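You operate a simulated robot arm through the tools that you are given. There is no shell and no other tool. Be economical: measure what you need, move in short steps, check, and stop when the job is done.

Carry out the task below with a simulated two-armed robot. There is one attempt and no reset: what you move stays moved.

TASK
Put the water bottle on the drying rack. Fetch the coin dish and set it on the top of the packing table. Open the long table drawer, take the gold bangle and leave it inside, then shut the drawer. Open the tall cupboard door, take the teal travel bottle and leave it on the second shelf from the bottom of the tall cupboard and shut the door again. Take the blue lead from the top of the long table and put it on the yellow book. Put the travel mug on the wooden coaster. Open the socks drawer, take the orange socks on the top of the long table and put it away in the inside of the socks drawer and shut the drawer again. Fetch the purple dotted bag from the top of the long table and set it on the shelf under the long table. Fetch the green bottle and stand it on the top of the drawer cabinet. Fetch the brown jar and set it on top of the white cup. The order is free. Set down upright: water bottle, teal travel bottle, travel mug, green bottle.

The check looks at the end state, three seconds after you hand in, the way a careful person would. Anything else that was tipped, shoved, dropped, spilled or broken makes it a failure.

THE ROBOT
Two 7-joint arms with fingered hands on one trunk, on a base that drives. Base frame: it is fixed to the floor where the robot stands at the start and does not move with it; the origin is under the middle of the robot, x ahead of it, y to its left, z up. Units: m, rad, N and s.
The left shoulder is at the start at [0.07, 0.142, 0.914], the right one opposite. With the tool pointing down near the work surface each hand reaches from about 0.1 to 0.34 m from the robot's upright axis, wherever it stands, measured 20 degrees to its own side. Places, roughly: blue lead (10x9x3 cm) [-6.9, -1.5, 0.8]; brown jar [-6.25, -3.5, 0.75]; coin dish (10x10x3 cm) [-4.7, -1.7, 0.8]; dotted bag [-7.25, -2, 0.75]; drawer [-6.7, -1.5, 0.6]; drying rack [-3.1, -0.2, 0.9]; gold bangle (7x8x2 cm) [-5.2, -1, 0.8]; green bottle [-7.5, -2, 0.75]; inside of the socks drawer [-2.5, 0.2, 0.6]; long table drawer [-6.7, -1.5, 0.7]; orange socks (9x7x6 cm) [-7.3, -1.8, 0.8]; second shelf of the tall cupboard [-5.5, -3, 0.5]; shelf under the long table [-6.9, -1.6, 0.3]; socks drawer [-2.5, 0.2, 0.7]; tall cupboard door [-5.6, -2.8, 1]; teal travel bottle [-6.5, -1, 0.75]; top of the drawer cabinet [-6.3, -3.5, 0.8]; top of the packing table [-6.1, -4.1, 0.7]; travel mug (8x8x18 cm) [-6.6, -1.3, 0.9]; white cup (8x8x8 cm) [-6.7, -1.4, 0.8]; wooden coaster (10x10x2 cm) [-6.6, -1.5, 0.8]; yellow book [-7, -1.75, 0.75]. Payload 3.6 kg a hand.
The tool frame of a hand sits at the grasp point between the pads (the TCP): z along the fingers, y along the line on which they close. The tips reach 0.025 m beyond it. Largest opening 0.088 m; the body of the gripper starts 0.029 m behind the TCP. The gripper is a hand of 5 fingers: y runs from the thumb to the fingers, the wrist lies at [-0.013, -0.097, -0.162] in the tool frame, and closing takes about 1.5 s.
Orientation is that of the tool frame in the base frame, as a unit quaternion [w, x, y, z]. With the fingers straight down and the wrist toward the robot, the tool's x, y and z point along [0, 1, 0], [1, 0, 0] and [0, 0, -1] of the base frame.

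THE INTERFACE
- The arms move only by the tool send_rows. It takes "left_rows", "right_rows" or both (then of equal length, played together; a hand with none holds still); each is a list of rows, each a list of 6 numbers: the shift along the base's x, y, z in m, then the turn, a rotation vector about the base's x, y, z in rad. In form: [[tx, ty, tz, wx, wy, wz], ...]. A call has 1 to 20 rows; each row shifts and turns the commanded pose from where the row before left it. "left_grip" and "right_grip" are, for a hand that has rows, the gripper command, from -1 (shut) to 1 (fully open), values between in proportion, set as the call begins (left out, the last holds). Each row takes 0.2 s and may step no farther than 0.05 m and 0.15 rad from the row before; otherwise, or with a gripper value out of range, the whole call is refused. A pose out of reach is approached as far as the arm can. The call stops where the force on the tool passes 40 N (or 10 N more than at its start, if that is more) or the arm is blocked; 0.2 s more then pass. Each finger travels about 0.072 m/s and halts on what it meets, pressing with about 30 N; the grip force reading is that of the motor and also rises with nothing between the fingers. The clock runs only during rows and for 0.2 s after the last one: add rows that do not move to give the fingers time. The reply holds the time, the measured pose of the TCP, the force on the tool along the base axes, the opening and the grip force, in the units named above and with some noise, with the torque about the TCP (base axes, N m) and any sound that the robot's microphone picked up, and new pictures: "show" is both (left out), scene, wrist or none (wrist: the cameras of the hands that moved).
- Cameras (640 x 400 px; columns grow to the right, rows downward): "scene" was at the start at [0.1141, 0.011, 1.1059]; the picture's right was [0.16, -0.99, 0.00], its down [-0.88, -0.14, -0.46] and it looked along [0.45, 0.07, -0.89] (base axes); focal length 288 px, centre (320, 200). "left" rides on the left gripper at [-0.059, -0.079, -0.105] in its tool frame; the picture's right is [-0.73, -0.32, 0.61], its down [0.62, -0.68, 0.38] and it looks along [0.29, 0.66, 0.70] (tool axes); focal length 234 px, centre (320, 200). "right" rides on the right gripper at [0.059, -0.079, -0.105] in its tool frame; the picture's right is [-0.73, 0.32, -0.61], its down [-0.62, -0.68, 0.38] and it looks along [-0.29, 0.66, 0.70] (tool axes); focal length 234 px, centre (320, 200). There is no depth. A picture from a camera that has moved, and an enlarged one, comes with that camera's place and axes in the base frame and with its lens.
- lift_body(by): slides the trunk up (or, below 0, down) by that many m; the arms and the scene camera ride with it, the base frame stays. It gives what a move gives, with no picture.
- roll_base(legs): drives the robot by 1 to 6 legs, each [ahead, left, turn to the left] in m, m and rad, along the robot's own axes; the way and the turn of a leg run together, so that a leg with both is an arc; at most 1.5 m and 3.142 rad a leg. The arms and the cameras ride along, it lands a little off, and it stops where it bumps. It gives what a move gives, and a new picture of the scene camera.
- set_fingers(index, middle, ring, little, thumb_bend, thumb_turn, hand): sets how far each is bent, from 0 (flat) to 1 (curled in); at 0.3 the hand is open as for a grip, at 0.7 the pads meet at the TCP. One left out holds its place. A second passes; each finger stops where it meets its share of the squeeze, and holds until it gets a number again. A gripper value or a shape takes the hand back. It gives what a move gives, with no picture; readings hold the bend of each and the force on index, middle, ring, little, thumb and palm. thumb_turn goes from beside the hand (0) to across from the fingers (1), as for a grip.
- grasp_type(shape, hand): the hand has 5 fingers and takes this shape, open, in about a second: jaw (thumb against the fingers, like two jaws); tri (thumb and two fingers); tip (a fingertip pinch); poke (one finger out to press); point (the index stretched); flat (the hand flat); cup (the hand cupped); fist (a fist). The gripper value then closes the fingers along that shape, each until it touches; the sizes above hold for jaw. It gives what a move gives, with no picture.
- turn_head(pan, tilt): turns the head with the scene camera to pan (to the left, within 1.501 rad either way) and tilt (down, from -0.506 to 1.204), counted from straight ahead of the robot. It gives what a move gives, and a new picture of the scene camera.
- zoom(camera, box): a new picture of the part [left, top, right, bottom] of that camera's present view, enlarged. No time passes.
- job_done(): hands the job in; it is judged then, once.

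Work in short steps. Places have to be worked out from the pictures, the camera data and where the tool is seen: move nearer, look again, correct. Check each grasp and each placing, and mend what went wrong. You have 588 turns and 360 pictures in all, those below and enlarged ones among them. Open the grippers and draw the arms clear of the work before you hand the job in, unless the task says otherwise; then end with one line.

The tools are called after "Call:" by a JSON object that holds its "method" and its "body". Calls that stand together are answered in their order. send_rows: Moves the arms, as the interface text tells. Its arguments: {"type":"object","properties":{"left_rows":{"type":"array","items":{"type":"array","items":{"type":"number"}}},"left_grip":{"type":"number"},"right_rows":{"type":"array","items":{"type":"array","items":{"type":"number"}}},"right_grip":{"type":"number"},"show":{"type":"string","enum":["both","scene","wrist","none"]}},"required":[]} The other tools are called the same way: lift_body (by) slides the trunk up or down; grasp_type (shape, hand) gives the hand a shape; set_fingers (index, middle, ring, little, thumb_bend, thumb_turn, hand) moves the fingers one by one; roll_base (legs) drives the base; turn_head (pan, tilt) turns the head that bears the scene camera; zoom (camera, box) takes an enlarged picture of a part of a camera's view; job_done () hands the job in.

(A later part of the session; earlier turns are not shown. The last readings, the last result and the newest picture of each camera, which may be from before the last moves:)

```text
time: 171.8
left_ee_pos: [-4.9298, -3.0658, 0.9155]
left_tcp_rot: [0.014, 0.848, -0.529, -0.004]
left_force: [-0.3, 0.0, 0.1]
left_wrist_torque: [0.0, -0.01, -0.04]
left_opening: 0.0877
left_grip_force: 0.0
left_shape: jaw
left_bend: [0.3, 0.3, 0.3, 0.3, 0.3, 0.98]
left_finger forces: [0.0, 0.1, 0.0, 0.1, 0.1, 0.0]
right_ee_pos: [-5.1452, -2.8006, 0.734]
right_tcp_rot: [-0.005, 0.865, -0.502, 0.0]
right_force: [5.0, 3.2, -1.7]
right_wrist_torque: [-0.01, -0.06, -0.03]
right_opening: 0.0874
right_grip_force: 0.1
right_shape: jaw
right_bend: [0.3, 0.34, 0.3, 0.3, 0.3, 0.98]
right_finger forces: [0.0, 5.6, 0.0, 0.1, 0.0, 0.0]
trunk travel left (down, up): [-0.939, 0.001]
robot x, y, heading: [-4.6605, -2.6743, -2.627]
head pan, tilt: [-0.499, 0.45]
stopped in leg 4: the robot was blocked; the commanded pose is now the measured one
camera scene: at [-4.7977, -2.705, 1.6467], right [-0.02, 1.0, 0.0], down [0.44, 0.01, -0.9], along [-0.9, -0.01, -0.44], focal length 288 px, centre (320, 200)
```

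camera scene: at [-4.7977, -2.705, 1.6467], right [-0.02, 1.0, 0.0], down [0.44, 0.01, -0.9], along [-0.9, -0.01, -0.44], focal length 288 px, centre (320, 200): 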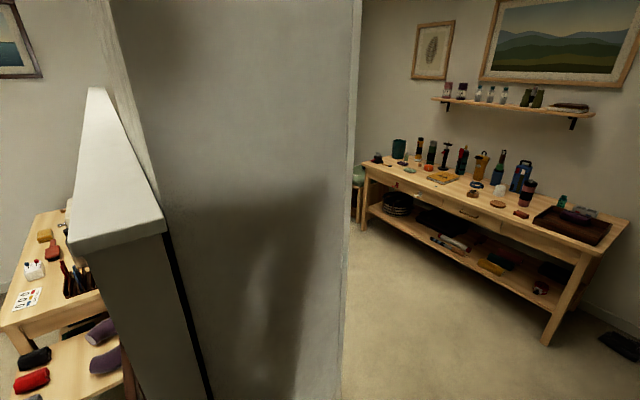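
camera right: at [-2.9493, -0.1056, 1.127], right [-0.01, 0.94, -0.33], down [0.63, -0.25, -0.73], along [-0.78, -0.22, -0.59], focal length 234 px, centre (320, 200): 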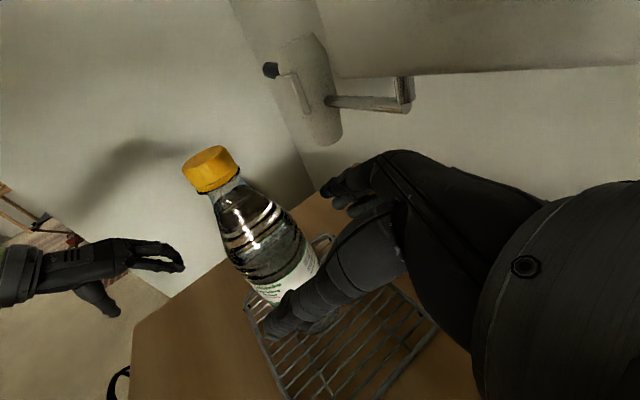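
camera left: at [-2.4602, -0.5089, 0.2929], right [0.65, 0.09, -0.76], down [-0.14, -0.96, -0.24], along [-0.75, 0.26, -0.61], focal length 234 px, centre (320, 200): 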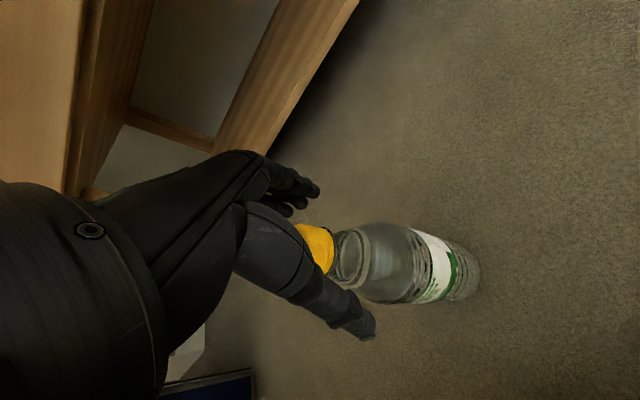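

The right finger just touched the tall cupboard; I back off, turn around in the open, and then strafe toward the coin dish table.

Call:
{"method": "roll_base", "body": {"legs": [[-0.18, 0, 0], [0, 0, -3.0], [-0.1, 0, 0], [0, 0.4, 0]]}}

Call:
{"method": "turn_head", "body": {"pan": 0.2, "tilt": 0.7}}

```text
time: 182.8
left_ee_pos: [-4.6898, -1.9397, 0.9153]
left_tcp_rot: [0.002, 0.417, 0.909, 0.015]
left_force: [-0.6, 0.8, 0.7]
left_wrist_torque: [0.01, 0.02, 0.03]
left_opening: 0.0876
left_grip_force: 0.1
left_shape: jaw
left_bend: [0.3, 0.3, 0.3, 0.3, 0.3, 0.98]
left_finger forces: [0.0, 0.1, 0.1, 0.0, 0.1, 0.1]
right_ee_pos: [-4.4127, -2.1419, 0.7363]
right_tcp_rot: [0.001, 0.389, 0.921, -0.003]
right_force: [0.3, 0.2, -0.4]
right_wrist_torque: [-0.01, 0.0, -0.04]
right_opening: 0.0879
right_grip_force: 0.1
right_shape: jaw
right_bend: [0.3, 0.3, 0.3, 0.3, 0.3, 0.98]
right_finger forces: [0.0, 0.1, 0.1, 0.1, 0.0, 0.0]
trunk travel left (down, up): [-0.939, 0.001]
robot x, y, heading: [-4.8455, -2.3819, 0.763]
head pan, tilt: [-0.499, 0.45]
camera scene: at [-4.7239, -2.3231, 1.6469], right [0.27, -0.96, 0.0], down [-0.42, -0.12, -0.9], along [0.87, 0.24, -0.44], focal length 288 px, centre (320, 200)
```

scene: 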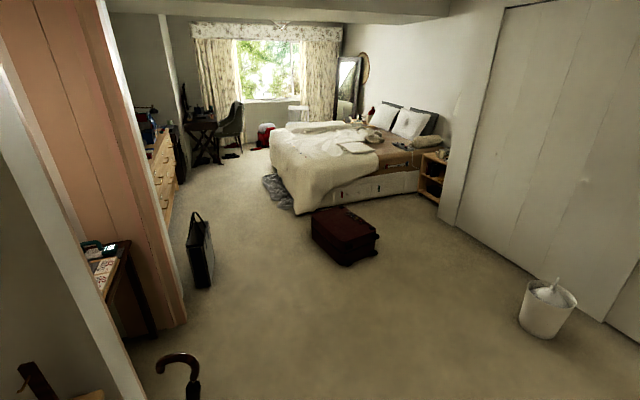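

```text
time: 183.9
left_ee_pos: [-4.6903, -1.9403, 0.9139]
left_tcp_rot: [0.002, 0.417, 0.909, 0.016]
left_force: [-0.8, 0.4, 0.1]
left_wrist_torque: [0.03, 0.01, -0.01]
left_opening: 0.0878
left_grip_force: 0.2
left_shape: jaw
left_bend: [0.3, 0.3, 0.3, 0.3, 0.3, 0.98]
left_finger forces: [0.0, 0.0, 0.0, 0.0, 0.0, 0.0]
right_ee_pos: [-4.4143, -2.1422, 0.7358]
right_tcp_rot: [0.0, 0.388, 0.922, -0.003]
right_force: [-0.1, -0.5, 0.9]
right_wrist_torque: [-0.02, -0.03, 0.02]
right_opening: 0.0879
right_grip_force: 0.0
right_shape: jaw
right_bend: [0.3, 0.3, 0.3, 0.3, 0.3, 0.98]
right_finger forces: [0.1, 0.1, 0.0, 0.0, 0.0, 0.0]
trunk travel left (down, up): [-0.939, 0.001]
robot x, y, heading: [-4.852, -2.3796, 0.768]
head pan, tilt: [0.201, 0.7]
camera scene: at [-4.7656, -2.2778, 1.6248], right [0.82, -0.57, 0.0], down [-0.36, -0.53, -0.77], along [0.43, 0.63, -0.64], focal length 288 px, centre (320, 200)
```

scene: 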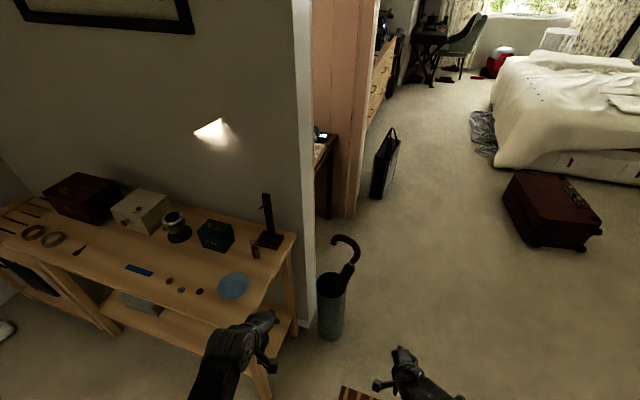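

Dish at about (-4.70, -1.66). I strafe left 0.26 and move ahead 0.17.

Call:
{"method": "roll_base", "body": {"legs": [[0, 0.24, 0], [0.16, 0, 0]]}}

Call:
{"method": "send_rows", "body": {"left_rows": [[0, 0, 0, 0, 0, 0]], "show": "wrist"}}

```text
time: 186.7
left_ee_pos: [-4.7492, -1.6575, 0.9159]
left_tcp_rot: [0.002, 0.414, 0.91, 0.016]
left_force: [-0.2, -0.7, -0.8]
left_wrist_torque: [0.0, 0.01, 0.04]
left_opening: 0.0878
left_grip_force: 0.0
left_shape: jaw
left_bend: [0.3, 0.3, 0.3, 0.3, 0.3, 0.98]
left_finger forces: [0.1, 0.0, 0.1, 0.1, 0.0, 0.0]
right_ee_pos: [-4.4715, -1.8576, 0.7374]
right_tcp_rot: [0.001, 0.385, 0.923, -0.003]
right_force: [0.6, -0.8, -0.1]
right_wrist_torque: [0.0, 0.01, 0.01]
right_opening: 0.0881
right_grip_force: 0.0
right_shape: jaw
right_bend: [0.3, 0.3, 0.3, 0.3, 0.3, 0.98]
right_finger forces: [0.1, 0.1, 0.1, 0.0, 0.0, 0.0]
trunk travel left (down, up): [-0.939, 0.001]
robot x, y, heading: [-4.9013, -2.1006, 0.775]
head pan, tilt: [0.201, 0.7]
camera scene: at [-4.8224, -1.9967, 1.6249], right [0.83, -0.56, 0.0], down [-0.36, -0.53, -0.77], along [0.43, 0.64, -0.64], focal length 288 px, centre (320, 200)
```

scene: 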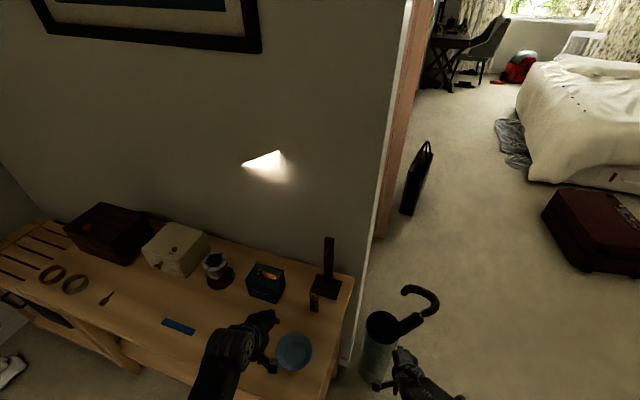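

```text
time: 187.1
left_ee_pos: [-4.747, -1.6552, 0.9154]
left_tcp_rot: [0.003, 0.414, 0.91, 0.016]
left_force: [0.4, 0.5, -0.4]
left_wrist_torque: [0.01, 0.02, 0.02]
left_opening: 0.0878
left_grip_force: 0.0
left_shape: jaw
left_bend: [0.3, 0.3, 0.3, 0.3, 0.3, 0.98]
left_finger forces: [0.1, 0.0, 0.1, 0.0, 0.1, 0.1]
right_ee_pos: [-4.4702, -1.8568, 0.7364]
right_tcp_rot: [0.0, 0.385, 0.923, -0.003]
right_force: [0.5, 0.3, 0.0]
right_wrist_torque: [0.0, 0.01, -0.01]
right_opening: 0.0878
right_grip_force: 0.0
right_shape: jaw
right_bend: [0.3, 0.3, 0.3, 0.3, 0.3, 0.98]
right_finger forces: [0.0, 0.0, 0.1, 0.0, 0.1, 0.0]
trunk travel left (down, up): [-0.939, 0.001]
robot x, y, heading: [-4.9031, -2.0991, 0.775]
head pan, tilt: [0.201, 0.7]
camera left: at [-4.7691, -1.755, 1.0167], right [0.24, -0.74, -0.62], down [-0.92, 0.03, -0.4], along [0.32, 0.67, -0.67], focal length 234 px, centre (320, 200)
```

left: 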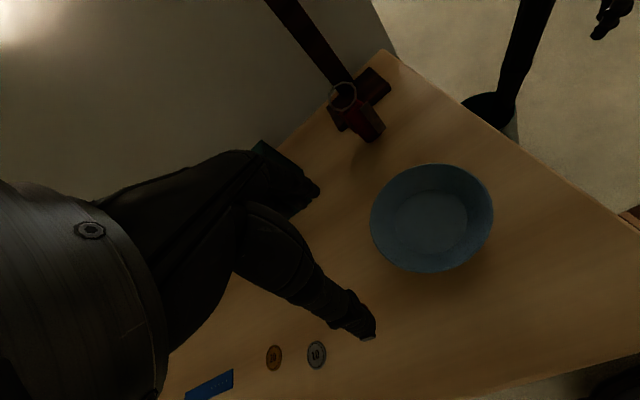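

Dish centre about (-4.688, -1.675). I pull the right hand back from the umbrella stand, and yaw the left hand -45° over the dish's +x rim.

Call:
{"method": "send_rows", "body": {"right_rows": [[-0.029, -0.028, 0, 0, 0, 0], [-0.029, -0.028, 0, 0, 0, 0], [-0.015, -0.014, 0.02, 0, 0, 0], [0, 0, 0.02, 0, 0, 0], [0, 0, 0, 0, 0, 0], [0, 0, 0, 0, 0, 0]], "left_rows": [[0.018, -0.0033, 0, 0, 0, -0.131], [0.018, -0.0033, 0, 0, 0, -0.131], [0.018, -0.0033, 0, 0, 0, -0.131], [0.018, -0.0033, 0, 0, 0, -0.131], [0.018, -0.0033, 0, 0, 0, -0.131], [0.018, -0.0033, 0, 0, 0, -0.131]], "show": "wrist"}}

```text
time: 188.5
left_ee_pos: [-4.6358, -1.6741, 0.9143]
left_tcp_rot: [0.007, 0.732, 0.682, 0.013]
left_force: [0.2, -0.7, 1.1]
left_wrist_torque: [0.0, 0.0, 0.02]
left_opening: 0.0875
left_grip_force: 0.1
left_shape: jaw
left_bend: [0.3, 0.3, 0.3, 0.3, 0.3, 0.98]
left_finger forces: [0.0, 0.1, 0.0, 0.0, 0.1, 0.0]
right_ee_pos: [-4.5153, -1.9003, 0.7012]
right_tcp_rot: [0.001, 0.385, 0.923, -0.004]
right_force: [-0.2, 0.5, -0.4]
right_wrist_torque: [-0.03, 0.04, 0.0]
right_opening: 0.0877
right_grip_force: 0.1
right_shape: jaw
right_bend: [0.3, 0.3, 0.3, 0.3, 0.3, 0.98]
right_finger forces: [0.1, 0.0, 0.0, 0.0, 0.0, 0.0]
right hand out of reach, approached as far as the arm can: row 1, 2, 3, 4
trunk travel left (down, up): [-0.939, 0.001]
robot x, y, heading: [-4.9042, -2.1016, 0.772]
head pan, tilt: [0.201, 0.7]
camera right: at [-4.6121, -1.9136, 0.8055], right [0.74, -0.28, 0.61], down [-0.05, -0.93, -0.38], along [0.67, 0.25, -0.7], focal length 234 px, centre (320, 200)
camera left: at [-4.721, -1.7288, 1.0173], right [-0.36, -0.7, -0.62], down [-0.62, 0.67, -0.4], along [0.7, 0.25, -0.68], focal length 234 px, centre (320, 200)
```

right: 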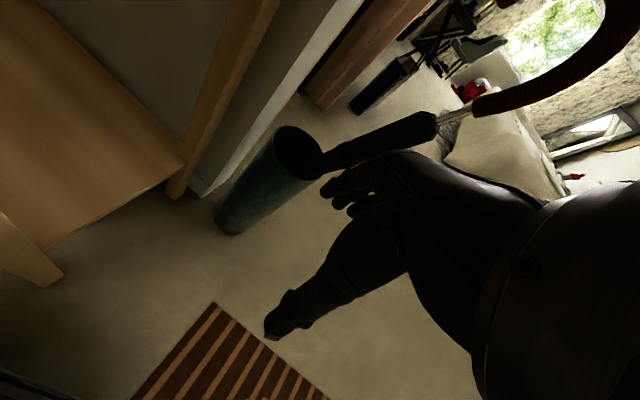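
left: 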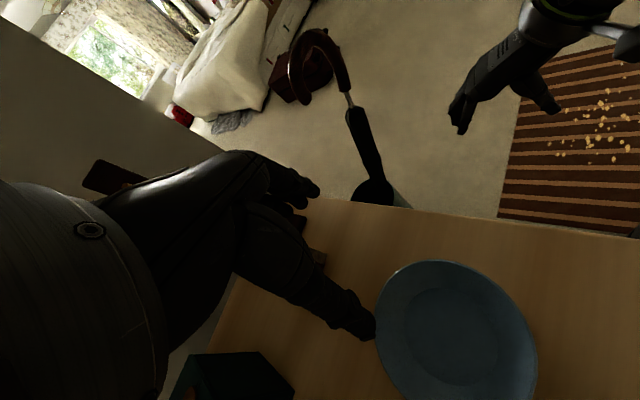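

I fine-tune to (-4.65, -1.685) and descend partway.

Call:
{"method": "send_rows", "body": {"left_rows": [[-0.014, -0.011, -0.02, 0, 0, 0], [0, 0, -0.025, 0, 0, 0], [0, 0, -0.02, 0, 0, 0]], "show": "wrist"}}

```text
time: 189.3
left_ee_pos: [-4.6533, -1.6863, 0.8473]
left_tcp_rot: [0.007, 0.731, 0.682, 0.013]
left_force: [-0.2, 0.1, 0.1]
left_wrist_torque: [-0.01, 0.03, 0.03]
left_opening: 0.0879
left_grip_force: 0.0
left_shape: jaw
left_bend: [0.3, 0.3, 0.3, 0.3, 0.3, 0.98]
left_finger forces: [0.0, 0.1, 0.0, 0.0, 0.1, 0.0]
right_ee_pos: [-4.5157, -1.9012, 0.7009]
right_tcp_rot: [0.0, 0.385, 0.923, -0.004]
right_force: [-0.6, -0.1, 0.3]
right_wrist_torque: [-0.02, -0.03, -0.02]
right_opening: 0.0878
right_grip_force: 0.0
right_shape: jaw
right_bend: [0.3, 0.3, 0.3, 0.3, 0.3, 0.98]
right_finger forces: [0.0, 0.0, 0.0, 0.1, 0.0, 0.0]
trunk travel left (down, up): [-0.939, 0.001]
robot x, y, heading: [-4.9024, -2.1004, 0.774]
head pan, tilt: [0.201, 0.7]
camera left: at [-4.7377, -1.739, 0.9493], right [-0.35, -0.7, -0.62], down [-0.63, 0.67, -0.4], along [0.7, 0.25, -0.67], focal length 234 px, centre (320, 200)
```

left: 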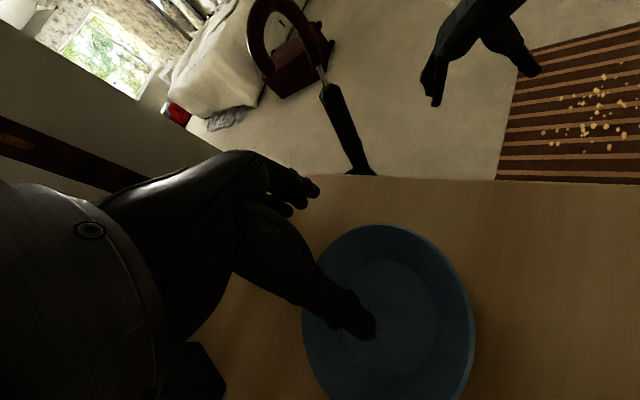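

Thumb is above the bowl's inside and the fingers outside the rim. I descend further.

Call:
{"method": "send_rows", "body": {"left_rows": [[0, 0, -0.015, 0, 0, 0], [0, 0, -0.012, 0, 0, 0], [0, 0, -0.01, 0, 0, 0]], "show": "wrist"}}

```text
time: 190.0
left_ee_pos: [-4.6459, -1.6865, 0.8245]
left_tcp_rot: [0.011, 0.73, 0.683, 0.023]
left_force: [3.7, -1.1, 21.4]
left_wrist_torque: [0.08, 1.21, 0.14]
left_opening: 0.0878
left_grip_force: 0.0
left_shape: jaw
left_bend: [0.3, 0.3, 0.3, 0.3, 0.19, 0.98]
left_finger forces: [0.1, 0.0, 0.0, 0.1, 22.4, 0.0]
right_ee_pos: [-4.5176, -1.9024, 0.7022]
right_tcp_rot: [0.001, 0.385, 0.923, -0.002]
right_force: [-1.5, -0.4, 0.3]
right_wrist_torque: [0.04, -0.05, 0.02]
right_opening: 0.0877
right_grip_force: 0.1
right_shape: jaw
right_bend: [0.3, 0.3, 0.3, 0.3, 0.3, 0.98]
right_finger forces: [0.0, 0.0, 0.1, 0.0, 0.0, 0.1]
trunk travel left (down, up): [-0.939, 0.001]
robot x, y, heading: [-4.907, -2.1029, 0.774]
head pan, tilt: [0.201, 0.7]
stopped in row 3 (left hand): the force on the tool passed its limit (the readings are from after the stop); the commanded pose is now the measured one
camera left: at [-4.7325, -1.742, 0.9243], right [-0.34, -0.69, -0.63], down [-0.62, 0.67, -0.41], along [0.71, 0.25, -0.66], focal length 234 px, centre (320, 200)
```

left: 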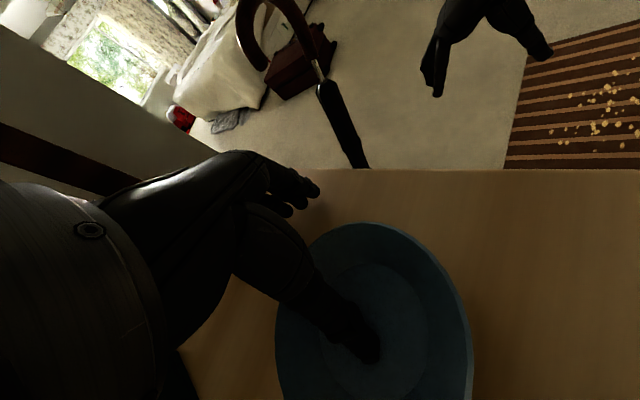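

The thumb touches the bowl's bottom. I raise 8 mm and close on the rim.

Call:
{"method": "send_rows", "body": {"left_rows": [[0, 0, 0.008, 0, 0, 0]], "show": "none"}}

Call:
{"method": "send_rows", "body": {"left_rows": [[0, 0, 0, 0, 0, 0], [0, 0, 0, 0, 0, 0], [0, 0, 0, 0, 0, 0], [0, 0, 0, 0, 0, 0], [0, 0, 0, 0, 0, 0], [0, 0, 0, 0, 0, 0], [0, 0, 0, 0, 0, 0]], "left_grip": -1, "show": "wrist"}}

```text
time: 190.4
left_ee_pos: [-4.6493, -1.6875, 0.828]
left_tcp_rot: [0.01, 0.731, 0.682, 0.018]
left_force: [-1.9, 1.0, 2.1]
left_wrist_torque: [0.04, 0.1, -0.01]
left_opening: 0.0878
left_grip_force: 0.1
left_shape: jaw
left_bend: [0.3, 0.3, 0.3, 0.3, 0.25, 0.97]
left_finger forces: [0.1, 0.0, 0.0, 0.1, 1.4, 0.0]
right_ee_pos: [-4.5166, -1.9021, 0.6998]
right_tcp_rot: [0.001, 0.384, 0.923, -0.004]
right_force: [-0.4, 0.0, 0.4]
right_wrist_torque: [-0.03, 0.03, -0.01]
right_opening: 0.088
right_grip_force: 0.1
right_shape: jaw
right_bend: [0.3, 0.3, 0.3, 0.3, 0.3, 0.98]
right_finger forces: [0.0, 0.0, 0.0, 0.1, 0.1, 0.1]
trunk travel left (down, up): [-0.939, 0.001]
robot x, y, heading: [-4.9026, -2.0999, 0.778]
head pan, tilt: [0.201, 0.7]
```

```text
time: 192.0
left_ee_pos: [-4.6465, -1.6883, 0.8317]
left_tcp_rot: [0.009, 0.731, 0.682, 0.021]
left_force: [5.9, -1.3, 26.6]
left_wrist_torque: [0.12, 1.91, 0.08]
left_opening: 0.0319
left_grip_force: 30.2
left_shape: jaw
left_bend: [0.7, 0.7, 0.7, 0.7, 0.33, 0.99]
left_finger forces: [16.8, 5.3, 0.0, 0.0, 38.7, 0.0]
right_ee_pos: [-4.5151, -1.9029, 0.7018]
right_tcp_rot: [0.001, 0.385, 0.923, -0.002]
right_force: [0.5, 0.2, -0.3]
right_wrist_torque: [0.02, -0.02, 0.01]
right_opening: 0.0879
right_grip_force: 0.0
right_shape: jaw
right_bend: [0.3, 0.3, 0.3, 0.3, 0.3, 0.98]
right_finger forces: [0.0, 0.0, 0.1, 0.0, 0.0, 0.0]
trunk travel left (down, up): [-0.939, 0.001]
robot x, y, heading: [-4.9063, -2.1024, 0.775]
head pan, tilt: [0.201, 0.7]
camera left: at [-4.7327, -1.743, 0.9318], right [-0.34, -0.69, -0.63], down [-0.62, 0.67, -0.4], along [0.71, 0.25, -0.66], focal length 234 px, centre (320, 200)
```

left: 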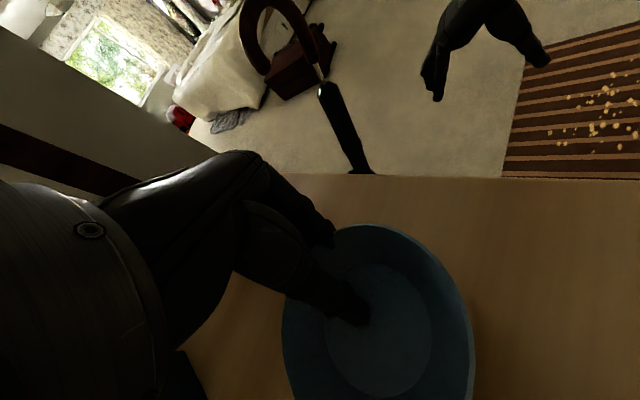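

Fingers hold the wall from outside, thumb inside. I lift a little and check.

Call:
{"method": "send_rows", "body": {"left_rows": [[0, 0, 0.015, 0, 0, 0], [0, 0, 0.02, 0, 0, 0], [0, 0, 0.02, 0, 0, 0]], "show": "wrist"}}

```text
time: 192.8
left_ee_pos: [-4.6471, -1.6877, 0.8849]
left_tcp_rot: [0.012, 0.731, 0.682, 0.018]
left_force: [-0.4, -0.5, -1.4]
left_wrist_torque: [-0.01, -0.04, -0.02]
left_opening: 0.0
left_grip_force: 29.4
left_shape: jaw
left_bend: [0.7, 0.7, 0.7, 0.7, 0.5, 1.0]
left_finger forces: [10.2, 4.7, 0.0, 0.1, 15.1, 0.0]
right_ee_pos: [-4.5161, -1.9008, 0.7005]
right_tcp_rot: [0.001, 0.385, 0.923, -0.002]
right_force: [0.0, -0.2, -0.3]
right_wrist_torque: [-0.03, -0.01, -0.01]
right_opening: 0.0877
right_grip_force: 0.1
right_shape: jaw
right_bend: [0.3, 0.3, 0.3, 0.3, 0.3, 0.98]
right_finger forces: [0.0, 0.0, 0.1, 0.1, 0.0, 0.0]
trunk travel left (down, up): [-0.939, 0.001]
robot x, y, heading: [-4.9047, -2.1028, 0.776]
head pan, tilt: [0.201, 0.7]
camera left: at [-4.7335, -1.7418, 0.986], right [-0.35, -0.7, -0.63], down [-0.62, 0.67, -0.4], along [0.7, 0.25, -0.67], focal length 234 px, centre (320, 200)
```

left: 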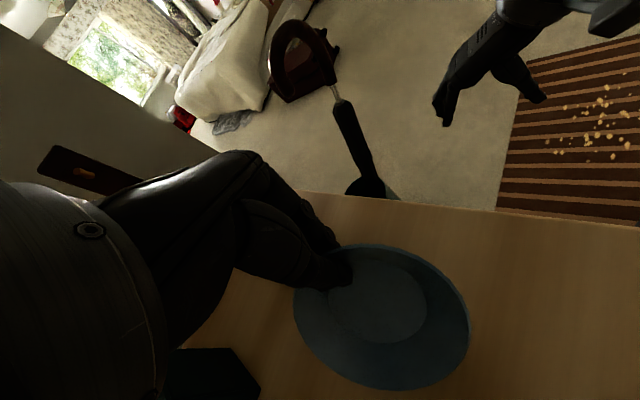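

It appears held. I lift a bit more and check from the head camera.

Call:
{"method": "send_rows", "body": {"left_rows": [[0, 0, 0.03, 0, 0, 0], [0, 0, 0.03, 0, 0, 0]], "show": "both"}}

```text
time: 193.4
left_ee_pos: [-4.6471, -1.685, 0.9448]
left_tcp_rot: [0.012, 0.731, 0.682, 0.018]
left_force: [-0.1, -0.1, -1.4]
left_wrist_torque: [0.01, -0.06, 0.01]
left_opening: 0.0001
left_grip_force: 29.7
left_shape: jaw
left_bend: [0.7, 0.7, 0.7, 0.7, 0.5, 1.0]
left_finger forces: [10.1, 4.7, 0.0, 0.1, 15.0, 0.0]
right_ee_pos: [-4.5158, -1.9009, 0.7002]
right_tcp_rot: [0.001, 0.386, 0.923, -0.003]
right_force: [-0.3, 0.3, -0.1]
right_wrist_torque: [0.0, 0.0, 0.03]
right_opening: 0.0876
right_grip_force: 0.0
right_shape: jaw
right_bend: [0.3, 0.3, 0.3, 0.3, 0.3, 0.98]
right_finger forces: [0.0, 0.0, 0.0, 0.1, 0.1, 0.0]
trunk travel left (down, up): [-0.939, 0.001]
robot x, y, heading: [-4.9065, -2.1026, 0.777]
head pan, tilt: [0.201, 0.7]
camera scene: at [-4.8202, -1.994, 1.6246], right [0.83, -0.56, 0.0], down [-0.36, -0.53, -0.76], along [0.43, 0.63, -0.64], focal length 288 px, centre (320, 200)
camera left: at [-4.7339, -1.7397, 1.0454], right [-0.35, -0.7, -0.63], down [-0.62, 0.67, -0.4], along [0.7, 0.25, -0.66], focal length 234 px, centre (320, 200)
```

scene: 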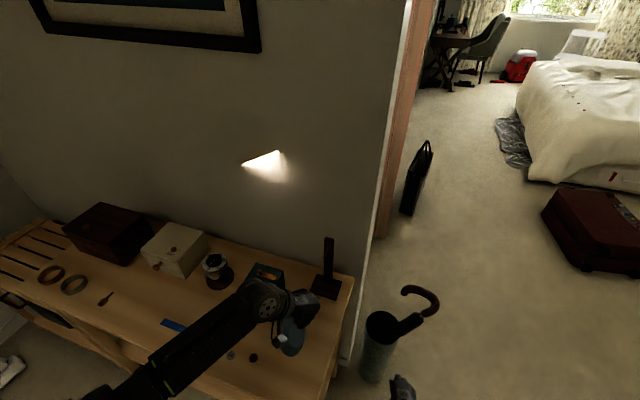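
left: 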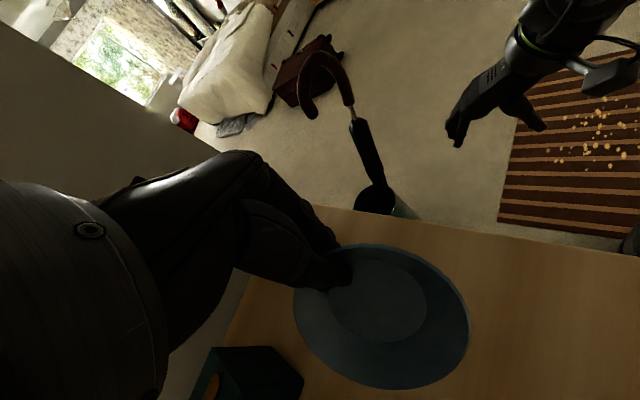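

Dish is held. Since the bangle is on this same table, I zoom on the two rings to identify it.

Call:
{"method": "zoom", "body": {"camera": "scene", "box": [0, 220, 160, 320]}}

```text
4.00 times, centred on (80, 270) of scene
camera zoom: at [-4.8202, -1.994, 1.6246], right [0.83, -0.56, 0.0], down [-0.36, -0.53, -0.76], along [0.43, 0.63, -0.64], focal length 1151 px, centre (1280, -80)
```

zoom: 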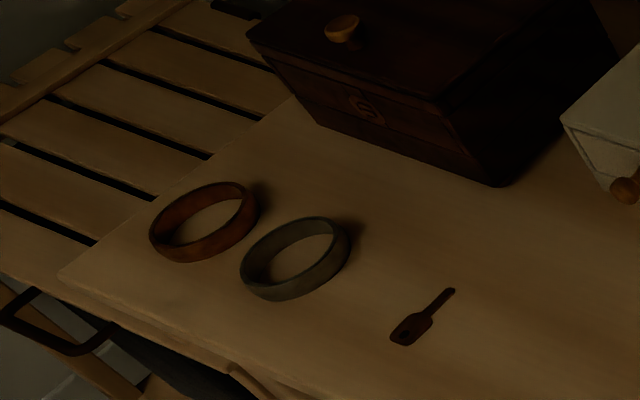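

One ring looks copper, the other greyish; I need a closer look. I raise the right hand above table height and strafe left along the table.

Call:
{"method": "send_rows", "body": {"right_rows": [[0, 0, 0.04, 0, 0, 0], [0, 0, 0.04, 0, 0, 0], [0, 0, 0.04, 0, 0, 0], [0, 0, 0.04, 0, 0, 0], [0, 0, 0.04, 0, 0, 0], [0, 0, 0.04, 0, 0, 0]], "left_rows": [[0, 0, 0.01, 0, 0, 0], [0, 0, 0.01, 0, 0, 0], [0, 0, 0.01, 0, 0, 0], [0, 0, 0, 0, 0, 0], [0, 0, 0, 0, 0, 0], [0, 0, 0, 0, 0, 0]], "show": "none"}}

```text
time: 194.8
left_ee_pos: [-4.6473, -1.6879, 0.9735]
left_tcp_rot: [0.012, 0.731, 0.682, 0.018]
left_force: [-0.9, 0.1, -1.1]
left_wrist_torque: [-0.03, -0.04, -0.01]
left_opening: 0.0
left_grip_force: 30.0
left_shape: jaw
left_bend: [0.7, 0.7, 0.7, 0.7, 0.5, 1.0]
left_finger forces: [10.0, 4.6, 0.0, 0.1, 14.9, 0.0]
right_ee_pos: [-4.4235, -1.8432, 0.761]
right_tcp_rot: [0.001, 0.385, 0.923, -0.004]
right_force: [-0.5, -0.6, -0.7]
right_wrist_torque: [0.0, -0.01, -0.01]
right_opening: 0.0878
right_grip_force: 0.2
right_shape: jaw
right_bend: [0.3, 0.3, 0.3, 0.3, 0.3, 0.98]
right_finger forces: [0.0, 0.1, 0.0, 0.1, 0.0, 0.1]
right hand out of reach, approached as far as the arm can: row 1, 2, 3, 4, 5, 6
trunk travel left (down, up): [-0.939, 0.001]
robot x, y, heading: [-4.9064, -2.1006, 0.778]
head pan, tilt: [0.201, 0.7]
```

The wrist must stay within about 0.6 m of the shoulder; the right command lies beyond that. I bring it up and back until it is inside reach.

Call:
{"method": "send_rows", "body": {"right_rows": [[-0.025, -0.025, 0.03, 0, 0, 0], [-0.025, -0.025, 0.03, 0, 0, 0], [-0.025, -0.025, 0.03, 0, 0, 0], [-0.025, -0.025, 0.03, 0, 0, 0], [-0.025, -0.025, 0.03, 0, 0, 0]], "show": "none"}}

```text
time: 196.0
left_ee_pos: [-4.6484, -1.6877, 0.9742]
left_tcp_rot: [0.011, 0.731, 0.682, 0.019]
left_force: [0.1, -0.2, 0.0]
left_wrist_torque: [0.0, -0.07, -0.01]
left_opening: 0.0
left_grip_force: 30.2
left_shape: jaw
left_bend: [0.7, 0.7, 0.7, 0.7, 0.5, 1.0]
left_finger forces: [10.1, 4.5, 0.0, 0.0, 14.8, 0.0]
right_ee_pos: [-4.4674, -1.8615, 0.7334]
right_tcp_rot: [0.0, 0.385, 0.923, -0.004]
right_force: [0.0, 0.0, -0.1]
right_wrist_torque: [0.02, -0.02, 0.01]
right_opening: 0.0878
right_grip_force: 0.2
right_shape: jaw
right_bend: [0.3, 0.3, 0.3, 0.3, 0.3, 0.98]
right_finger forces: [0.0, 0.0, 0.0, 0.1, 0.0, 0.0]
right hand out of reach, approached as far as the arm can: row 1, 2, 3, 4, 5
trunk travel left (down, up): [-0.939, 0.001]
robot x, y, heading: [-4.9041, -2.0996, 0.778]
head pan, tilt: [0.201, 0.7]
```

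Still beyond; the command must be too low. I raise it considerably.

Call:
{"method": "send_rows", "body": {"right_rows": [[-0.01, -0.01, 0.045, 0, 0, 0], [-0.01, -0.01, 0.045, 0, 0, 0], [0, 0, 0.045, 0, 0, 0], [0, 0, 0.045, 0, 0, 0], [0, 0, 0.045, 0, 0, 0]], "show": "none"}}

```text
time: 197.2
left_ee_pos: [-4.6485, -1.6876, 0.9734]
left_tcp_rot: [0.012, 0.73, 0.683, 0.018]
left_force: [-0.6, 0.3, -1.5]
left_wrist_torque: [-0.02, -0.04, -0.02]
left_opening: 0.0001
left_grip_force: 29.6
left_shape: jaw
left_bend: [0.7, 0.7, 0.7, 0.7, 0.5, 1.0]
left_finger forces: [10.1, 4.8, 0.0, 0.1, 14.9, 0.0]
right_ee_pos: [-4.4273, -1.7901, 0.7956]
right_tcp_rot: [0.0, 0.385, 0.923, -0.004]
right_force: [0.5, -0.2, -0.4]
right_wrist_torque: [-0.02, 0.0, 0.0]
right_opening: 0.088
right_grip_force: 0.1
right_shape: jaw
right_bend: [0.3, 0.3, 0.3, 0.3, 0.3, 0.98]
right_finger forces: [0.0, 0.0, 0.0, 0.0, 0.0, 0.0]
right hand out of reach, approached as far as the arm can: row 1, 2, 3, 4, 5
trunk travel left (down, up): [-0.939, 0.001]
robot x, y, heading: [-4.9062, -2.0995, 0.775]
head pan, tilt: [0.201, 0.7]
```

Now the command is too far forward; I pull it back.

Call:
{"method": "send_rows", "body": {"right_rows": [[-0.033, -0.033, 0, 0, 0, 0], [-0.033, -0.033, 0, 0, 0, 0], [-0.033, -0.033, 0, 0, 0, 0], [-0.033, -0.033, 0, 0, 0, 0]], "show": "none"}}

```text
time: 198.2
left_ee_pos: [-4.6482, -1.6876, 0.9739]
left_tcp_rot: [0.011, 0.73, 0.683, 0.019]
left_force: [-0.3, -0.6, -0.6]
left_wrist_torque: [-0.03, -0.07, 0.01]
left_opening: 0.0
left_grip_force: 29.8
left_shape: jaw
left_bend: [0.7, 0.7, 0.7, 0.7, 0.5, 1.0]
left_finger forces: [10.0, 4.6, 0.0, 0.0, 15.0, 0.0]
right_ee_pos: [-4.5292, -1.8742, 0.7098]
right_tcp_rot: [0.001, 0.384, 0.923, -0.003]
right_force: [-0.9, 0.3, 0.0]
right_wrist_torque: [-0.01, -0.03, 0.04]
right_opening: 0.0876
right_grip_force: 0.0
right_shape: jaw
right_bend: [0.3, 0.3, 0.3, 0.3, 0.3, 0.98]
right_finger forces: [0.0, 0.0, 0.0, 0.1, 0.0, 0.0]
right hand out of reach, approached as far as the arm can: row 1, 2, 3, 4
trunk travel left (down, up): [-0.939, 0.001]
robot x, y, heading: [-4.9034, -2.0955, 0.767]
head pan, tilt: [0.201, 0.7]
```

Nearly within reach now; I raise a bit more.

Call:
{"method": "send_rows", "body": {"right_rows": [[0, 0, 0.045, 0, 0, 0], [0, 0, 0.045, 0, 0, 0], [0, 0, 0.045, 0, 0, 0], [0, 0, 0.045, 0, 0, 0]], "show": "none"}}

```text
time: 199.2
left_ee_pos: [-4.6469, -1.6865, 0.9732]
left_tcp_rot: [0.012, 0.73, 0.683, 0.019]
left_force: [0.1, 0.6, -0.9]
left_wrist_torque: [0.0, -0.06, 0.0]
left_opening: 0.0001
left_grip_force: 30.4
left_shape: jaw
left_bend: [0.7, 0.7, 0.7, 0.7, 0.5, 1.0]
left_finger forces: [10.1, 4.7, 0.0, 0.0, 15.0, 0.0]
right_ee_pos: [-4.4989, -1.8009, 0.758]
right_tcp_rot: [0.001, 0.385, 0.923, -0.004]
right_force: [-0.6, 1.1, 0.7]
right_wrist_torque: [-0.02, -0.02, -0.01]
right_opening: 0.0875
right_grip_force: 0.1
right_shape: jaw
right_bend: [0.3, 0.3, 0.3, 0.3, 0.3, 0.98]
right_finger forces: [0.0, 0.0, 0.1, 0.0, 0.0, 0.0]
right hand out of reach, approached as far as the arm can: row 1, 2, 3, 4
trunk travel left (down, up): [-0.939, 0.001]
robot x, y, heading: [-4.9028, -2.1023, 0.773]
head pan, tilt: [0.201, 0.7]
```

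The arm looks stuck in a straight (singular) posture. I wiggle the hand orientation to break it.

Call:
{"method": "send_rows", "body": {"right_rows": [[-0.02, -0.02, 0.03, 0, 0, -0.14], [-0.02, -0.02, 0.03, 0, 0, -0.14], [-0.02, -0.02, 0.02, 0, 0, -0.14], [0, 0, 0, 0.1, -0.1, 0], [0, 0, 0, 0.1, -0.1, 0], [0, 0, 0, -0.1, 0.1, 0.0], [0, 0, 0, -0.1, 0.1, 0]], "show": "scene"}}

```text
time: 201.0
left_ee_pos: [-4.6472, -1.6872, 0.9727]
left_tcp_rot: [0.011, 0.73, 0.683, 0.018]
left_force: [0.9, -0.7, -1.7]
left_wrist_torque: [-0.01, -0.04, -0.01]
left_opening: 0.0002
left_grip_force: 30.2
left_shape: jaw
left_bend: [0.7, 0.7, 0.7, 0.7, 0.5, 1.0]
left_finger forces: [10.2, 4.6, 0.0, 0.1, 15.0, 0.0]
right_ee_pos: [-4.4978, -1.8299, 0.7574]
right_tcp_rot: [0.016, 0.575, 0.818, -0.009]
right_force: [0.2, 0.1, -0.1]
right_wrist_torque: [0.0, 0.0, 0.0]
right_opening: 0.0879
right_grip_force: 0.0
right_shape: jaw
right_bend: [0.3, 0.3, 0.3, 0.3, 0.3, 0.98]
right_finger forces: [0.1, 0.0, 0.1, 0.0, 0.0, 0.1]
right hand out of reach, approached as far as the arm can: row 1, 2, 3, 5, 6
trunk travel left (down, up): [-0.939, 0.001]
robot x, y, heading: [-4.9076, -2.1007, 0.776]
head pan, tilt: [0.201, 0.7]
stopped in row 7 (right hand): the arm was blocked; the commanded pose is now the measured one
camera scene: at [-4.8198, -1.9928, 1.6245], right [0.83, -0.56, 0.0], down [-0.36, -0.53, -0.76], along [0.43, 0.63, -0.64], focal length 288 px, centre (320, 200)
```

scene: 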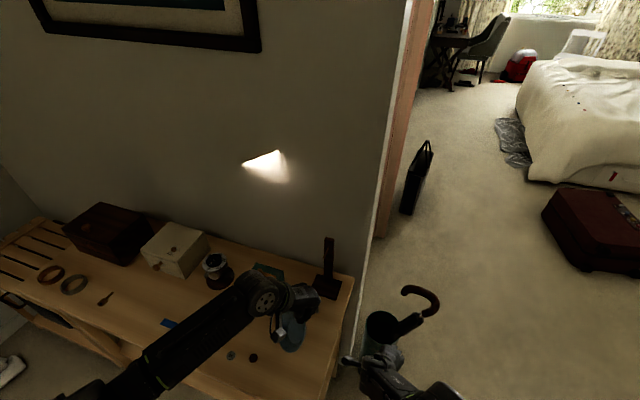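

The command is reset to the measured pose now. I try small radial steps toward the shoulder.

Call:
{"method": "send_rows", "body": {"right_rows": [[-0.01, -0.013, 0.026, 0, 0, 0], [-0.01, -0.013, 0.026, 0, 0, 0], [-0.01, -0.013, 0.026, 0, 0, 0]], "show": "none"}}

```text
time: 201.8
left_ee_pos: [-4.6471, -1.688, 0.9739]
left_tcp_rot: [0.011, 0.731, 0.682, 0.019]
left_force: [0.7, -0.4, -1.8]
left_wrist_torque: [0.01, -0.04, 0.01]
left_opening: 0.0
left_grip_force: 30.0
left_shape: jaw
left_bend: [0.7, 0.7, 0.7, 0.7, 0.5, 1.0]
left_finger forces: [10.1, 4.6, 0.1, 0.0, 15.0, 0.1]
right_ee_pos: [-4.4967, -1.8306, 0.7604]
right_tcp_rot: [0.029, 0.581, 0.813, -0.011]
right_force: [0.2, 0.0, -0.6]
right_wrist_torque: [0.01, 0.02, 0.01]
right_opening: 0.088
right_grip_force: 0.0
right_shape: jaw
right_bend: [0.3, 0.3, 0.3, 0.3, 0.3, 0.98]
right_finger forces: [0.1, 0.0, 0.0, 0.0, 0.0, 0.0]
right hand out of reach, approached as far as the arm can: row 1, 2, 3
trunk travel left (down, up): [-0.939, 0.001]
robot x, y, heading: [-4.9027, -2.1019, 0.778]
head pan, tilt: [0.201, 0.7]
```

I combine a roll with an inward move, which freed the arm earlier.

Call:
{"method": "send_rows", "body": {"right_rows": [[-0.01, -0.01, 0.02, -0.093, -0.091, 0], [-0.01, -0.01, 0.02, -0.093, -0.091, 0], [-0.01, -0.01, 0.02, -0.093, -0.091, 0], [-0.01, -0.01, 0.02, -0.093, -0.091, 0], [-0.01, -0.01, 0.02, -0.05, -0.05, 0]], "show": "none"}}

```text
time: 202.7
left_ee_pos: [-4.6476, -1.688, 0.9742]
left_tcp_rot: [0.01, 0.731, 0.682, 0.018]
left_force: [0.7, 0.4, -0.9]
left_wrist_torque: [-0.01, -0.02, -0.01]
left_opening: 0.0
left_grip_force: 30.4
left_shape: jaw
left_bend: [0.7, 0.7, 0.7, 0.7, 0.5, 1.0]
left_finger forces: [10.1, 4.7, 0.1, 0.1, 15.0, 0.0]
right_ee_pos: [-4.4495, -1.8994, 0.7942]
right_tcp_rot: [0.265, 0.592, 0.759, -0.057]
right_force: [0.7, 0.6, 0.6]
right_wrist_torque: [0.03, -0.02, -0.02]
right_opening: 0.0881
right_grip_force: 0.0
right_shape: jaw
right_bend: [0.3, 0.3, 0.3, 0.3, 0.3, 0.98]
right_finger forces: [0.0, 0.0, 0.0, 0.0, 0.0, 0.0]
right hand out of reach, approached as far as the arm can: row 1, 2, 3, 4
trunk travel left (down, up): [-0.939, 0.001]
robot x, y, heading: [-4.9071, -2.1009, 0.772]
head pan, tilt: [0.201, 0.7]
stopped in row 4 (right hand): the arm was blocked; the commanded pose is now the measured one
```

I back away from the table into free space to sort out the right arm.

Call:
{"method": "roll_base", "body": {"legs": [[-0.35, 0, 0]]}}

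Call:
{"method": "send_rows", "body": {"right_rows": [[-0.015, -0.015, 0.02, 0.093, 0.091, 0], [-0.015, -0.015, 0.02, 0.093, 0.091, 0], [-0.015, -0.015, 0.02, 0.093, 0.091, 0], [-0.015, -0.015, 0.02, 0.093, 0.091, 0]], "show": "none"}}

```text
time: 204.9
left_ee_pos: [-4.892, -1.9298, 0.9741]
left_tcp_rot: [0.011, 0.734, 0.679, 0.017]
left_force: [-0.1, 0.6, -0.3]
left_wrist_torque: [-0.04, -0.07, -0.01]
left_opening: 0.0003
left_grip_force: 29.8
left_shape: jaw
left_bend: [0.7, 0.7, 0.7, 0.7, 0.5, 1.0]
left_finger forces: [10.2, 4.6, 0.1, 0.1, 15.1, 0.1]
right_ee_pos: [-4.6959, -2.1434, 0.7915]
right_tcp_rot: [0.266, 0.594, 0.757, -0.06]
right_force: [0.9, 0.6, -0.1]
right_wrist_torque: [0.02, 0.03, 0.0]
right_opening: 0.0878
right_grip_force: 0.0
right_shape: jaw
right_bend: [0.3, 0.3, 0.3, 0.3, 0.3, 0.98]
right_finger forces: [0.0, 0.0, 0.0, 0.1, 0.0, 0.1]
trunk travel left (down, up): [-0.939, 0.001]
robot x, y, heading: [-5.1553, -2.3429, 0.764]
head pan, tilt: [0.201, 0.7]
camera scene: at [-5.0654, -2.234, 1.6244], right [0.82, -0.57, 0.0], down [-0.37, -0.53, -0.76], along [0.43, 0.63, -0.65], focal length 288 px, centre (320, 200)
```

scene: 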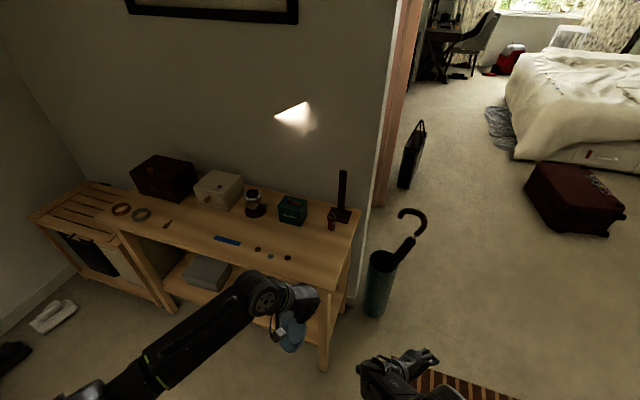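

```text
time: 205.9
left_ee_pos: [-4.8926, -1.9307, 0.9736]
left_tcp_rot: [0.011, 0.734, 0.679, 0.017]
left_force: [-0.2, -0.6, -2.5]
left_wrist_torque: [-0.04, -0.05, 0.0]
left_opening: 0.0
left_grip_force: 29.7
left_shape: jaw
left_bend: [0.7, 0.7, 0.7, 0.7, 0.5, 1.0]
left_finger forces: [10.1, 4.7, 0.1, 0.0, 15.1, 0.1]
right_ee_pos: [-4.757, -2.2053, 0.8718]
right_tcp_rot: [0.01, 0.612, 0.79, -0.025]
right_force: [-0.5, -0.4, 0.6]
right_wrist_torque: [0.01, 0.02, -0.04]
right_opening: 0.0881
right_grip_force: 0.1
right_shape: jaw
right_bend: [0.3, 0.3, 0.3, 0.3, 0.3, 0.98]
right_finger forces: [0.1, 0.0, 0.0, 0.0, 0.0, 0.1]
right hand out of reach, approached as far as the arm can: row 1
trunk travel left (down, up): [-0.939, 0.001]
robot x, y, heading: [-5.151, -2.336, 0.768]
head pan, tilt: [0.201, 0.7]
```

Freed. I re-align the right hand's yaw, then strafe left along the table to the rings.

Call:
{"method": "send_rows", "body": {"right_rows": [[0, 0, 0.01, 0, 0, 0.129], [0, 0, 0.01, 0, 0, 0.129], [0, 0, 0.01, 0, 0, 0.129], [0, 0, 0, 0, 0, 0.129]], "show": "none"}}

Call:
{"method": "roll_base", "body": {"legs": [[0, 0.75, 0]]}}

```text
time: 206.9
left_ee_pos: [-4.8912, -1.9312, 0.9734]
left_tcp_rot: [0.01, 0.734, 0.679, 0.018]
left_force: [1.2, 0.6, -2.0]
left_wrist_torque: [-0.02, -0.04, -0.02]
left_opening: 0.0
left_grip_force: 30.5
left_shape: jaw
left_bend: [0.7, 0.7, 0.7, 0.7, 0.5, 1.0]
left_finger forces: [10.2, 4.6, 0.0, 0.0, 15.0, 0.1]
right_ee_pos: [-4.7564, -2.2041, 0.9024]
right_tcp_rot: [0.015, 0.391, 0.92, -0.021]
right_force: [0.0, -0.2, 0.3]
right_wrist_torque: [-0.04, -0.01, 0.01]
right_opening: 0.0877
right_grip_force: 0.1
right_shape: jaw
right_bend: [0.3, 0.3, 0.3, 0.3, 0.3, 0.98]
right_finger forces: [0.1, 0.0, 0.0, 0.0, 0.0, 0.1]
trunk travel left (down, up): [-0.939, 0.001]
robot x, y, heading: [-5.1522, -2.3418, 0.763]
head pan, tilt: [0.201, 0.7]
```

```text
time: 211.0
left_ee_pos: [-5.3976, -1.3956, 0.9747]
left_tcp_rot: [0.012, 0.739, 0.674, 0.019]
left_force: [0.0, -0.8, -1.9]
left_wrist_torque: [-0.04, -0.04, 0.02]
left_opening: 0.0002
left_grip_force: 29.7
left_shape: jaw
left_bend: [0.7, 0.7, 0.7, 0.7, 0.5, 1.0]
left_finger forces: [10.2, 4.5, 0.0, 0.0, 15.1, 0.0]
right_ee_pos: [-5.2653, -1.6714, 0.9016]
right_tcp_rot: [0.016, 0.397, 0.918, -0.021]
right_force: [0.3, 0.0, 0.2]
right_wrist_torque: [0.01, -0.03, 0.02]
right_opening: 0.0877
right_grip_force: 0.1
right_shape: jaw
right_bend: [0.3, 0.3, 0.3, 0.3, 0.3, 0.98]
right_finger forces: [0.0, 0.1, 0.0, 0.0, 0.1, 0.0]
trunk travel left (down, up): [-0.939, 0.001]
robot x, y, heading: [-5.6671, -1.8041, 0.75]
head pan, tilt: [0.201, 0.7]
camera scene: at [-5.576, -1.6991, 1.6246], right [0.82, -0.58, 0.0], down [-0.37, -0.53, -0.76], along [0.44, 0.62, -0.64], focal length 288 px, centre (320, 200)
```

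scene: 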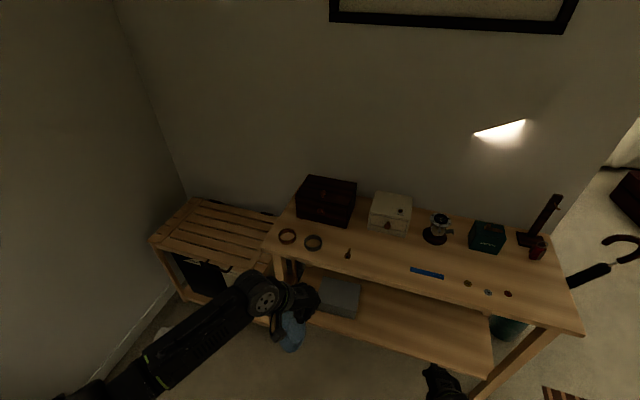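

I zoom on the rings to compare colours.

Call:
{"method": "zoom", "body": {"camera": "scene", "box": [260, 210, 356, 270]}}

```text
6.67 times, centred on (308, 240) of scene
camera zoom: at [-5.576, -1.6991, 1.6246], right [0.82, -0.58, 0.0], down [-0.37, -0.53, -0.76], along [0.44, 0.62, -0.64], focal length 1918 px, centre (400, -67)
```

zoom: 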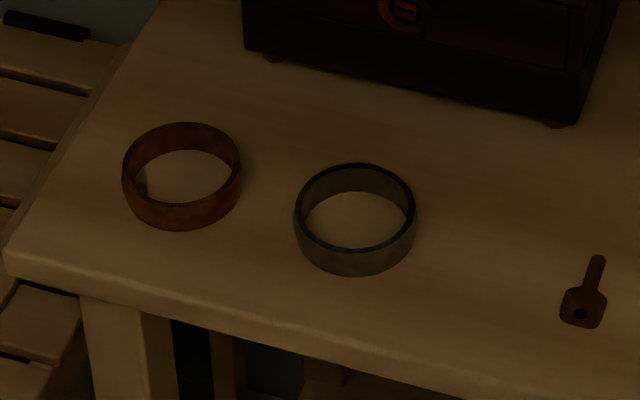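

Ring A (left, warm golden-brown, at (-5.24, -1.00)) must be the gold one; the other is silver-grey. I move closer for the right hand.

Call:
{"method": "roll_base", "body": {"legs": [[0, 0.29, 0], [0.42, 0, 0]]}}

Call:
{"method": "send_rows", "body": {"right_rows": [[0, 0, 0, 0, 0, 0]], "show": "wrist"}}

```text
time: 215.2
left_ee_pos: [-5.2908, -0.8922, 0.9738]
left_tcp_rot: [0.011, 0.739, 0.673, 0.018]
left_force: [0.8, 0.2, -1.9]
left_wrist_torque: [-0.01, -0.12, 0.0]
left_opening: 0.0
left_grip_force: 30.1
left_shape: jaw
left_bend: [0.7, 0.7, 0.7, 0.7, 0.5, 1.0]
left_finger forces: [10.2, 4.6, 0.0, 0.0, 15.1, 0.1]
right_ee_pos: [-5.1612, -1.1689, 0.9026]
right_tcp_rot: [0.017, 0.398, 0.917, -0.02]
right_force: [-0.3, -0.4, -0.4]
right_wrist_torque: [-0.01, -0.01, -0.03]
right_opening: 0.0881
right_grip_force: 0.1
right_shape: jaw
right_bend: [0.3, 0.3, 0.3, 0.3, 0.3, 0.98]
right_finger forces: [0.0, 0.0, 0.0, 0.0, 0.0, 0.0]
trunk travel left (down, up): [-0.939, 0.001]
robot x, y, heading: [-5.5588, -1.2985, 0.751]
head pan, tilt: [0.201, 0.7]
camera scene: at [-5.4706, -1.1954, 1.6247], right [0.81, -0.58, 0.0], down [-0.37, -0.52, -0.77], along [0.44, 0.62, -0.64], focal length 288 px, centre (320, 200)
```

scene: 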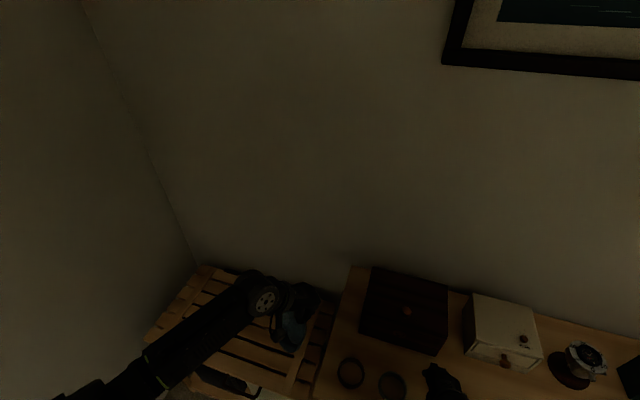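

```text
time: 215.6
left_ee_pos: [-5.2915, -0.8916, 0.974]
left_tcp_rot: [0.011, 0.739, 0.674, 0.018]
left_force: [-0.7, 0.4, -1.4]
left_wrist_torque: [0.02, -0.07, 0.03]
left_opening: 0.0001
left_grip_force: 29.4
left_shape: jaw
left_bend: [0.7, 0.7, 0.7, 0.7, 0.5, 1.0]
left_finger forces: [10.3, 4.6, 0.1, 0.0, 15.1, 0.0]
right_ee_pos: [-5.1593, -1.168, 0.9023]
right_tcp_rot: [0.016, 0.398, 0.917, -0.021]
right_force: [-1.1, -0.3, 0.1]
right_wrist_torque: [0.0, -0.02, 0.02]
right_opening: 0.0883
right_grip_force: 0.1
right_shape: jaw
right_bend: [0.3, 0.3, 0.3, 0.3, 0.3, 0.98]
right_finger forces: [0.0, 0.0, 0.0, 0.1, 0.1, 0.0]
trunk travel left (down, up): [-0.939, 0.001]
robot x, y, heading: [-5.5563, -1.2986, 0.751]
head pan, tilt: [0.201, 0.7]
camera right: at [-5.2576, -1.1736, 1.006], right [0.72, -0.28, 0.63], down [-0.07, -0.94, -0.34], along [0.69, 0.2, -0.7], focal length 234 px, centre (320, 200)
```

right: 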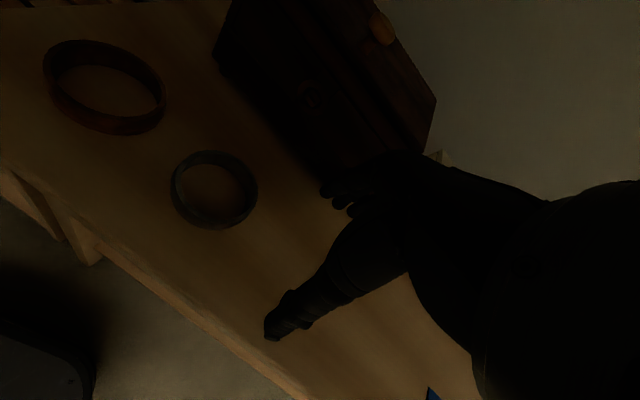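

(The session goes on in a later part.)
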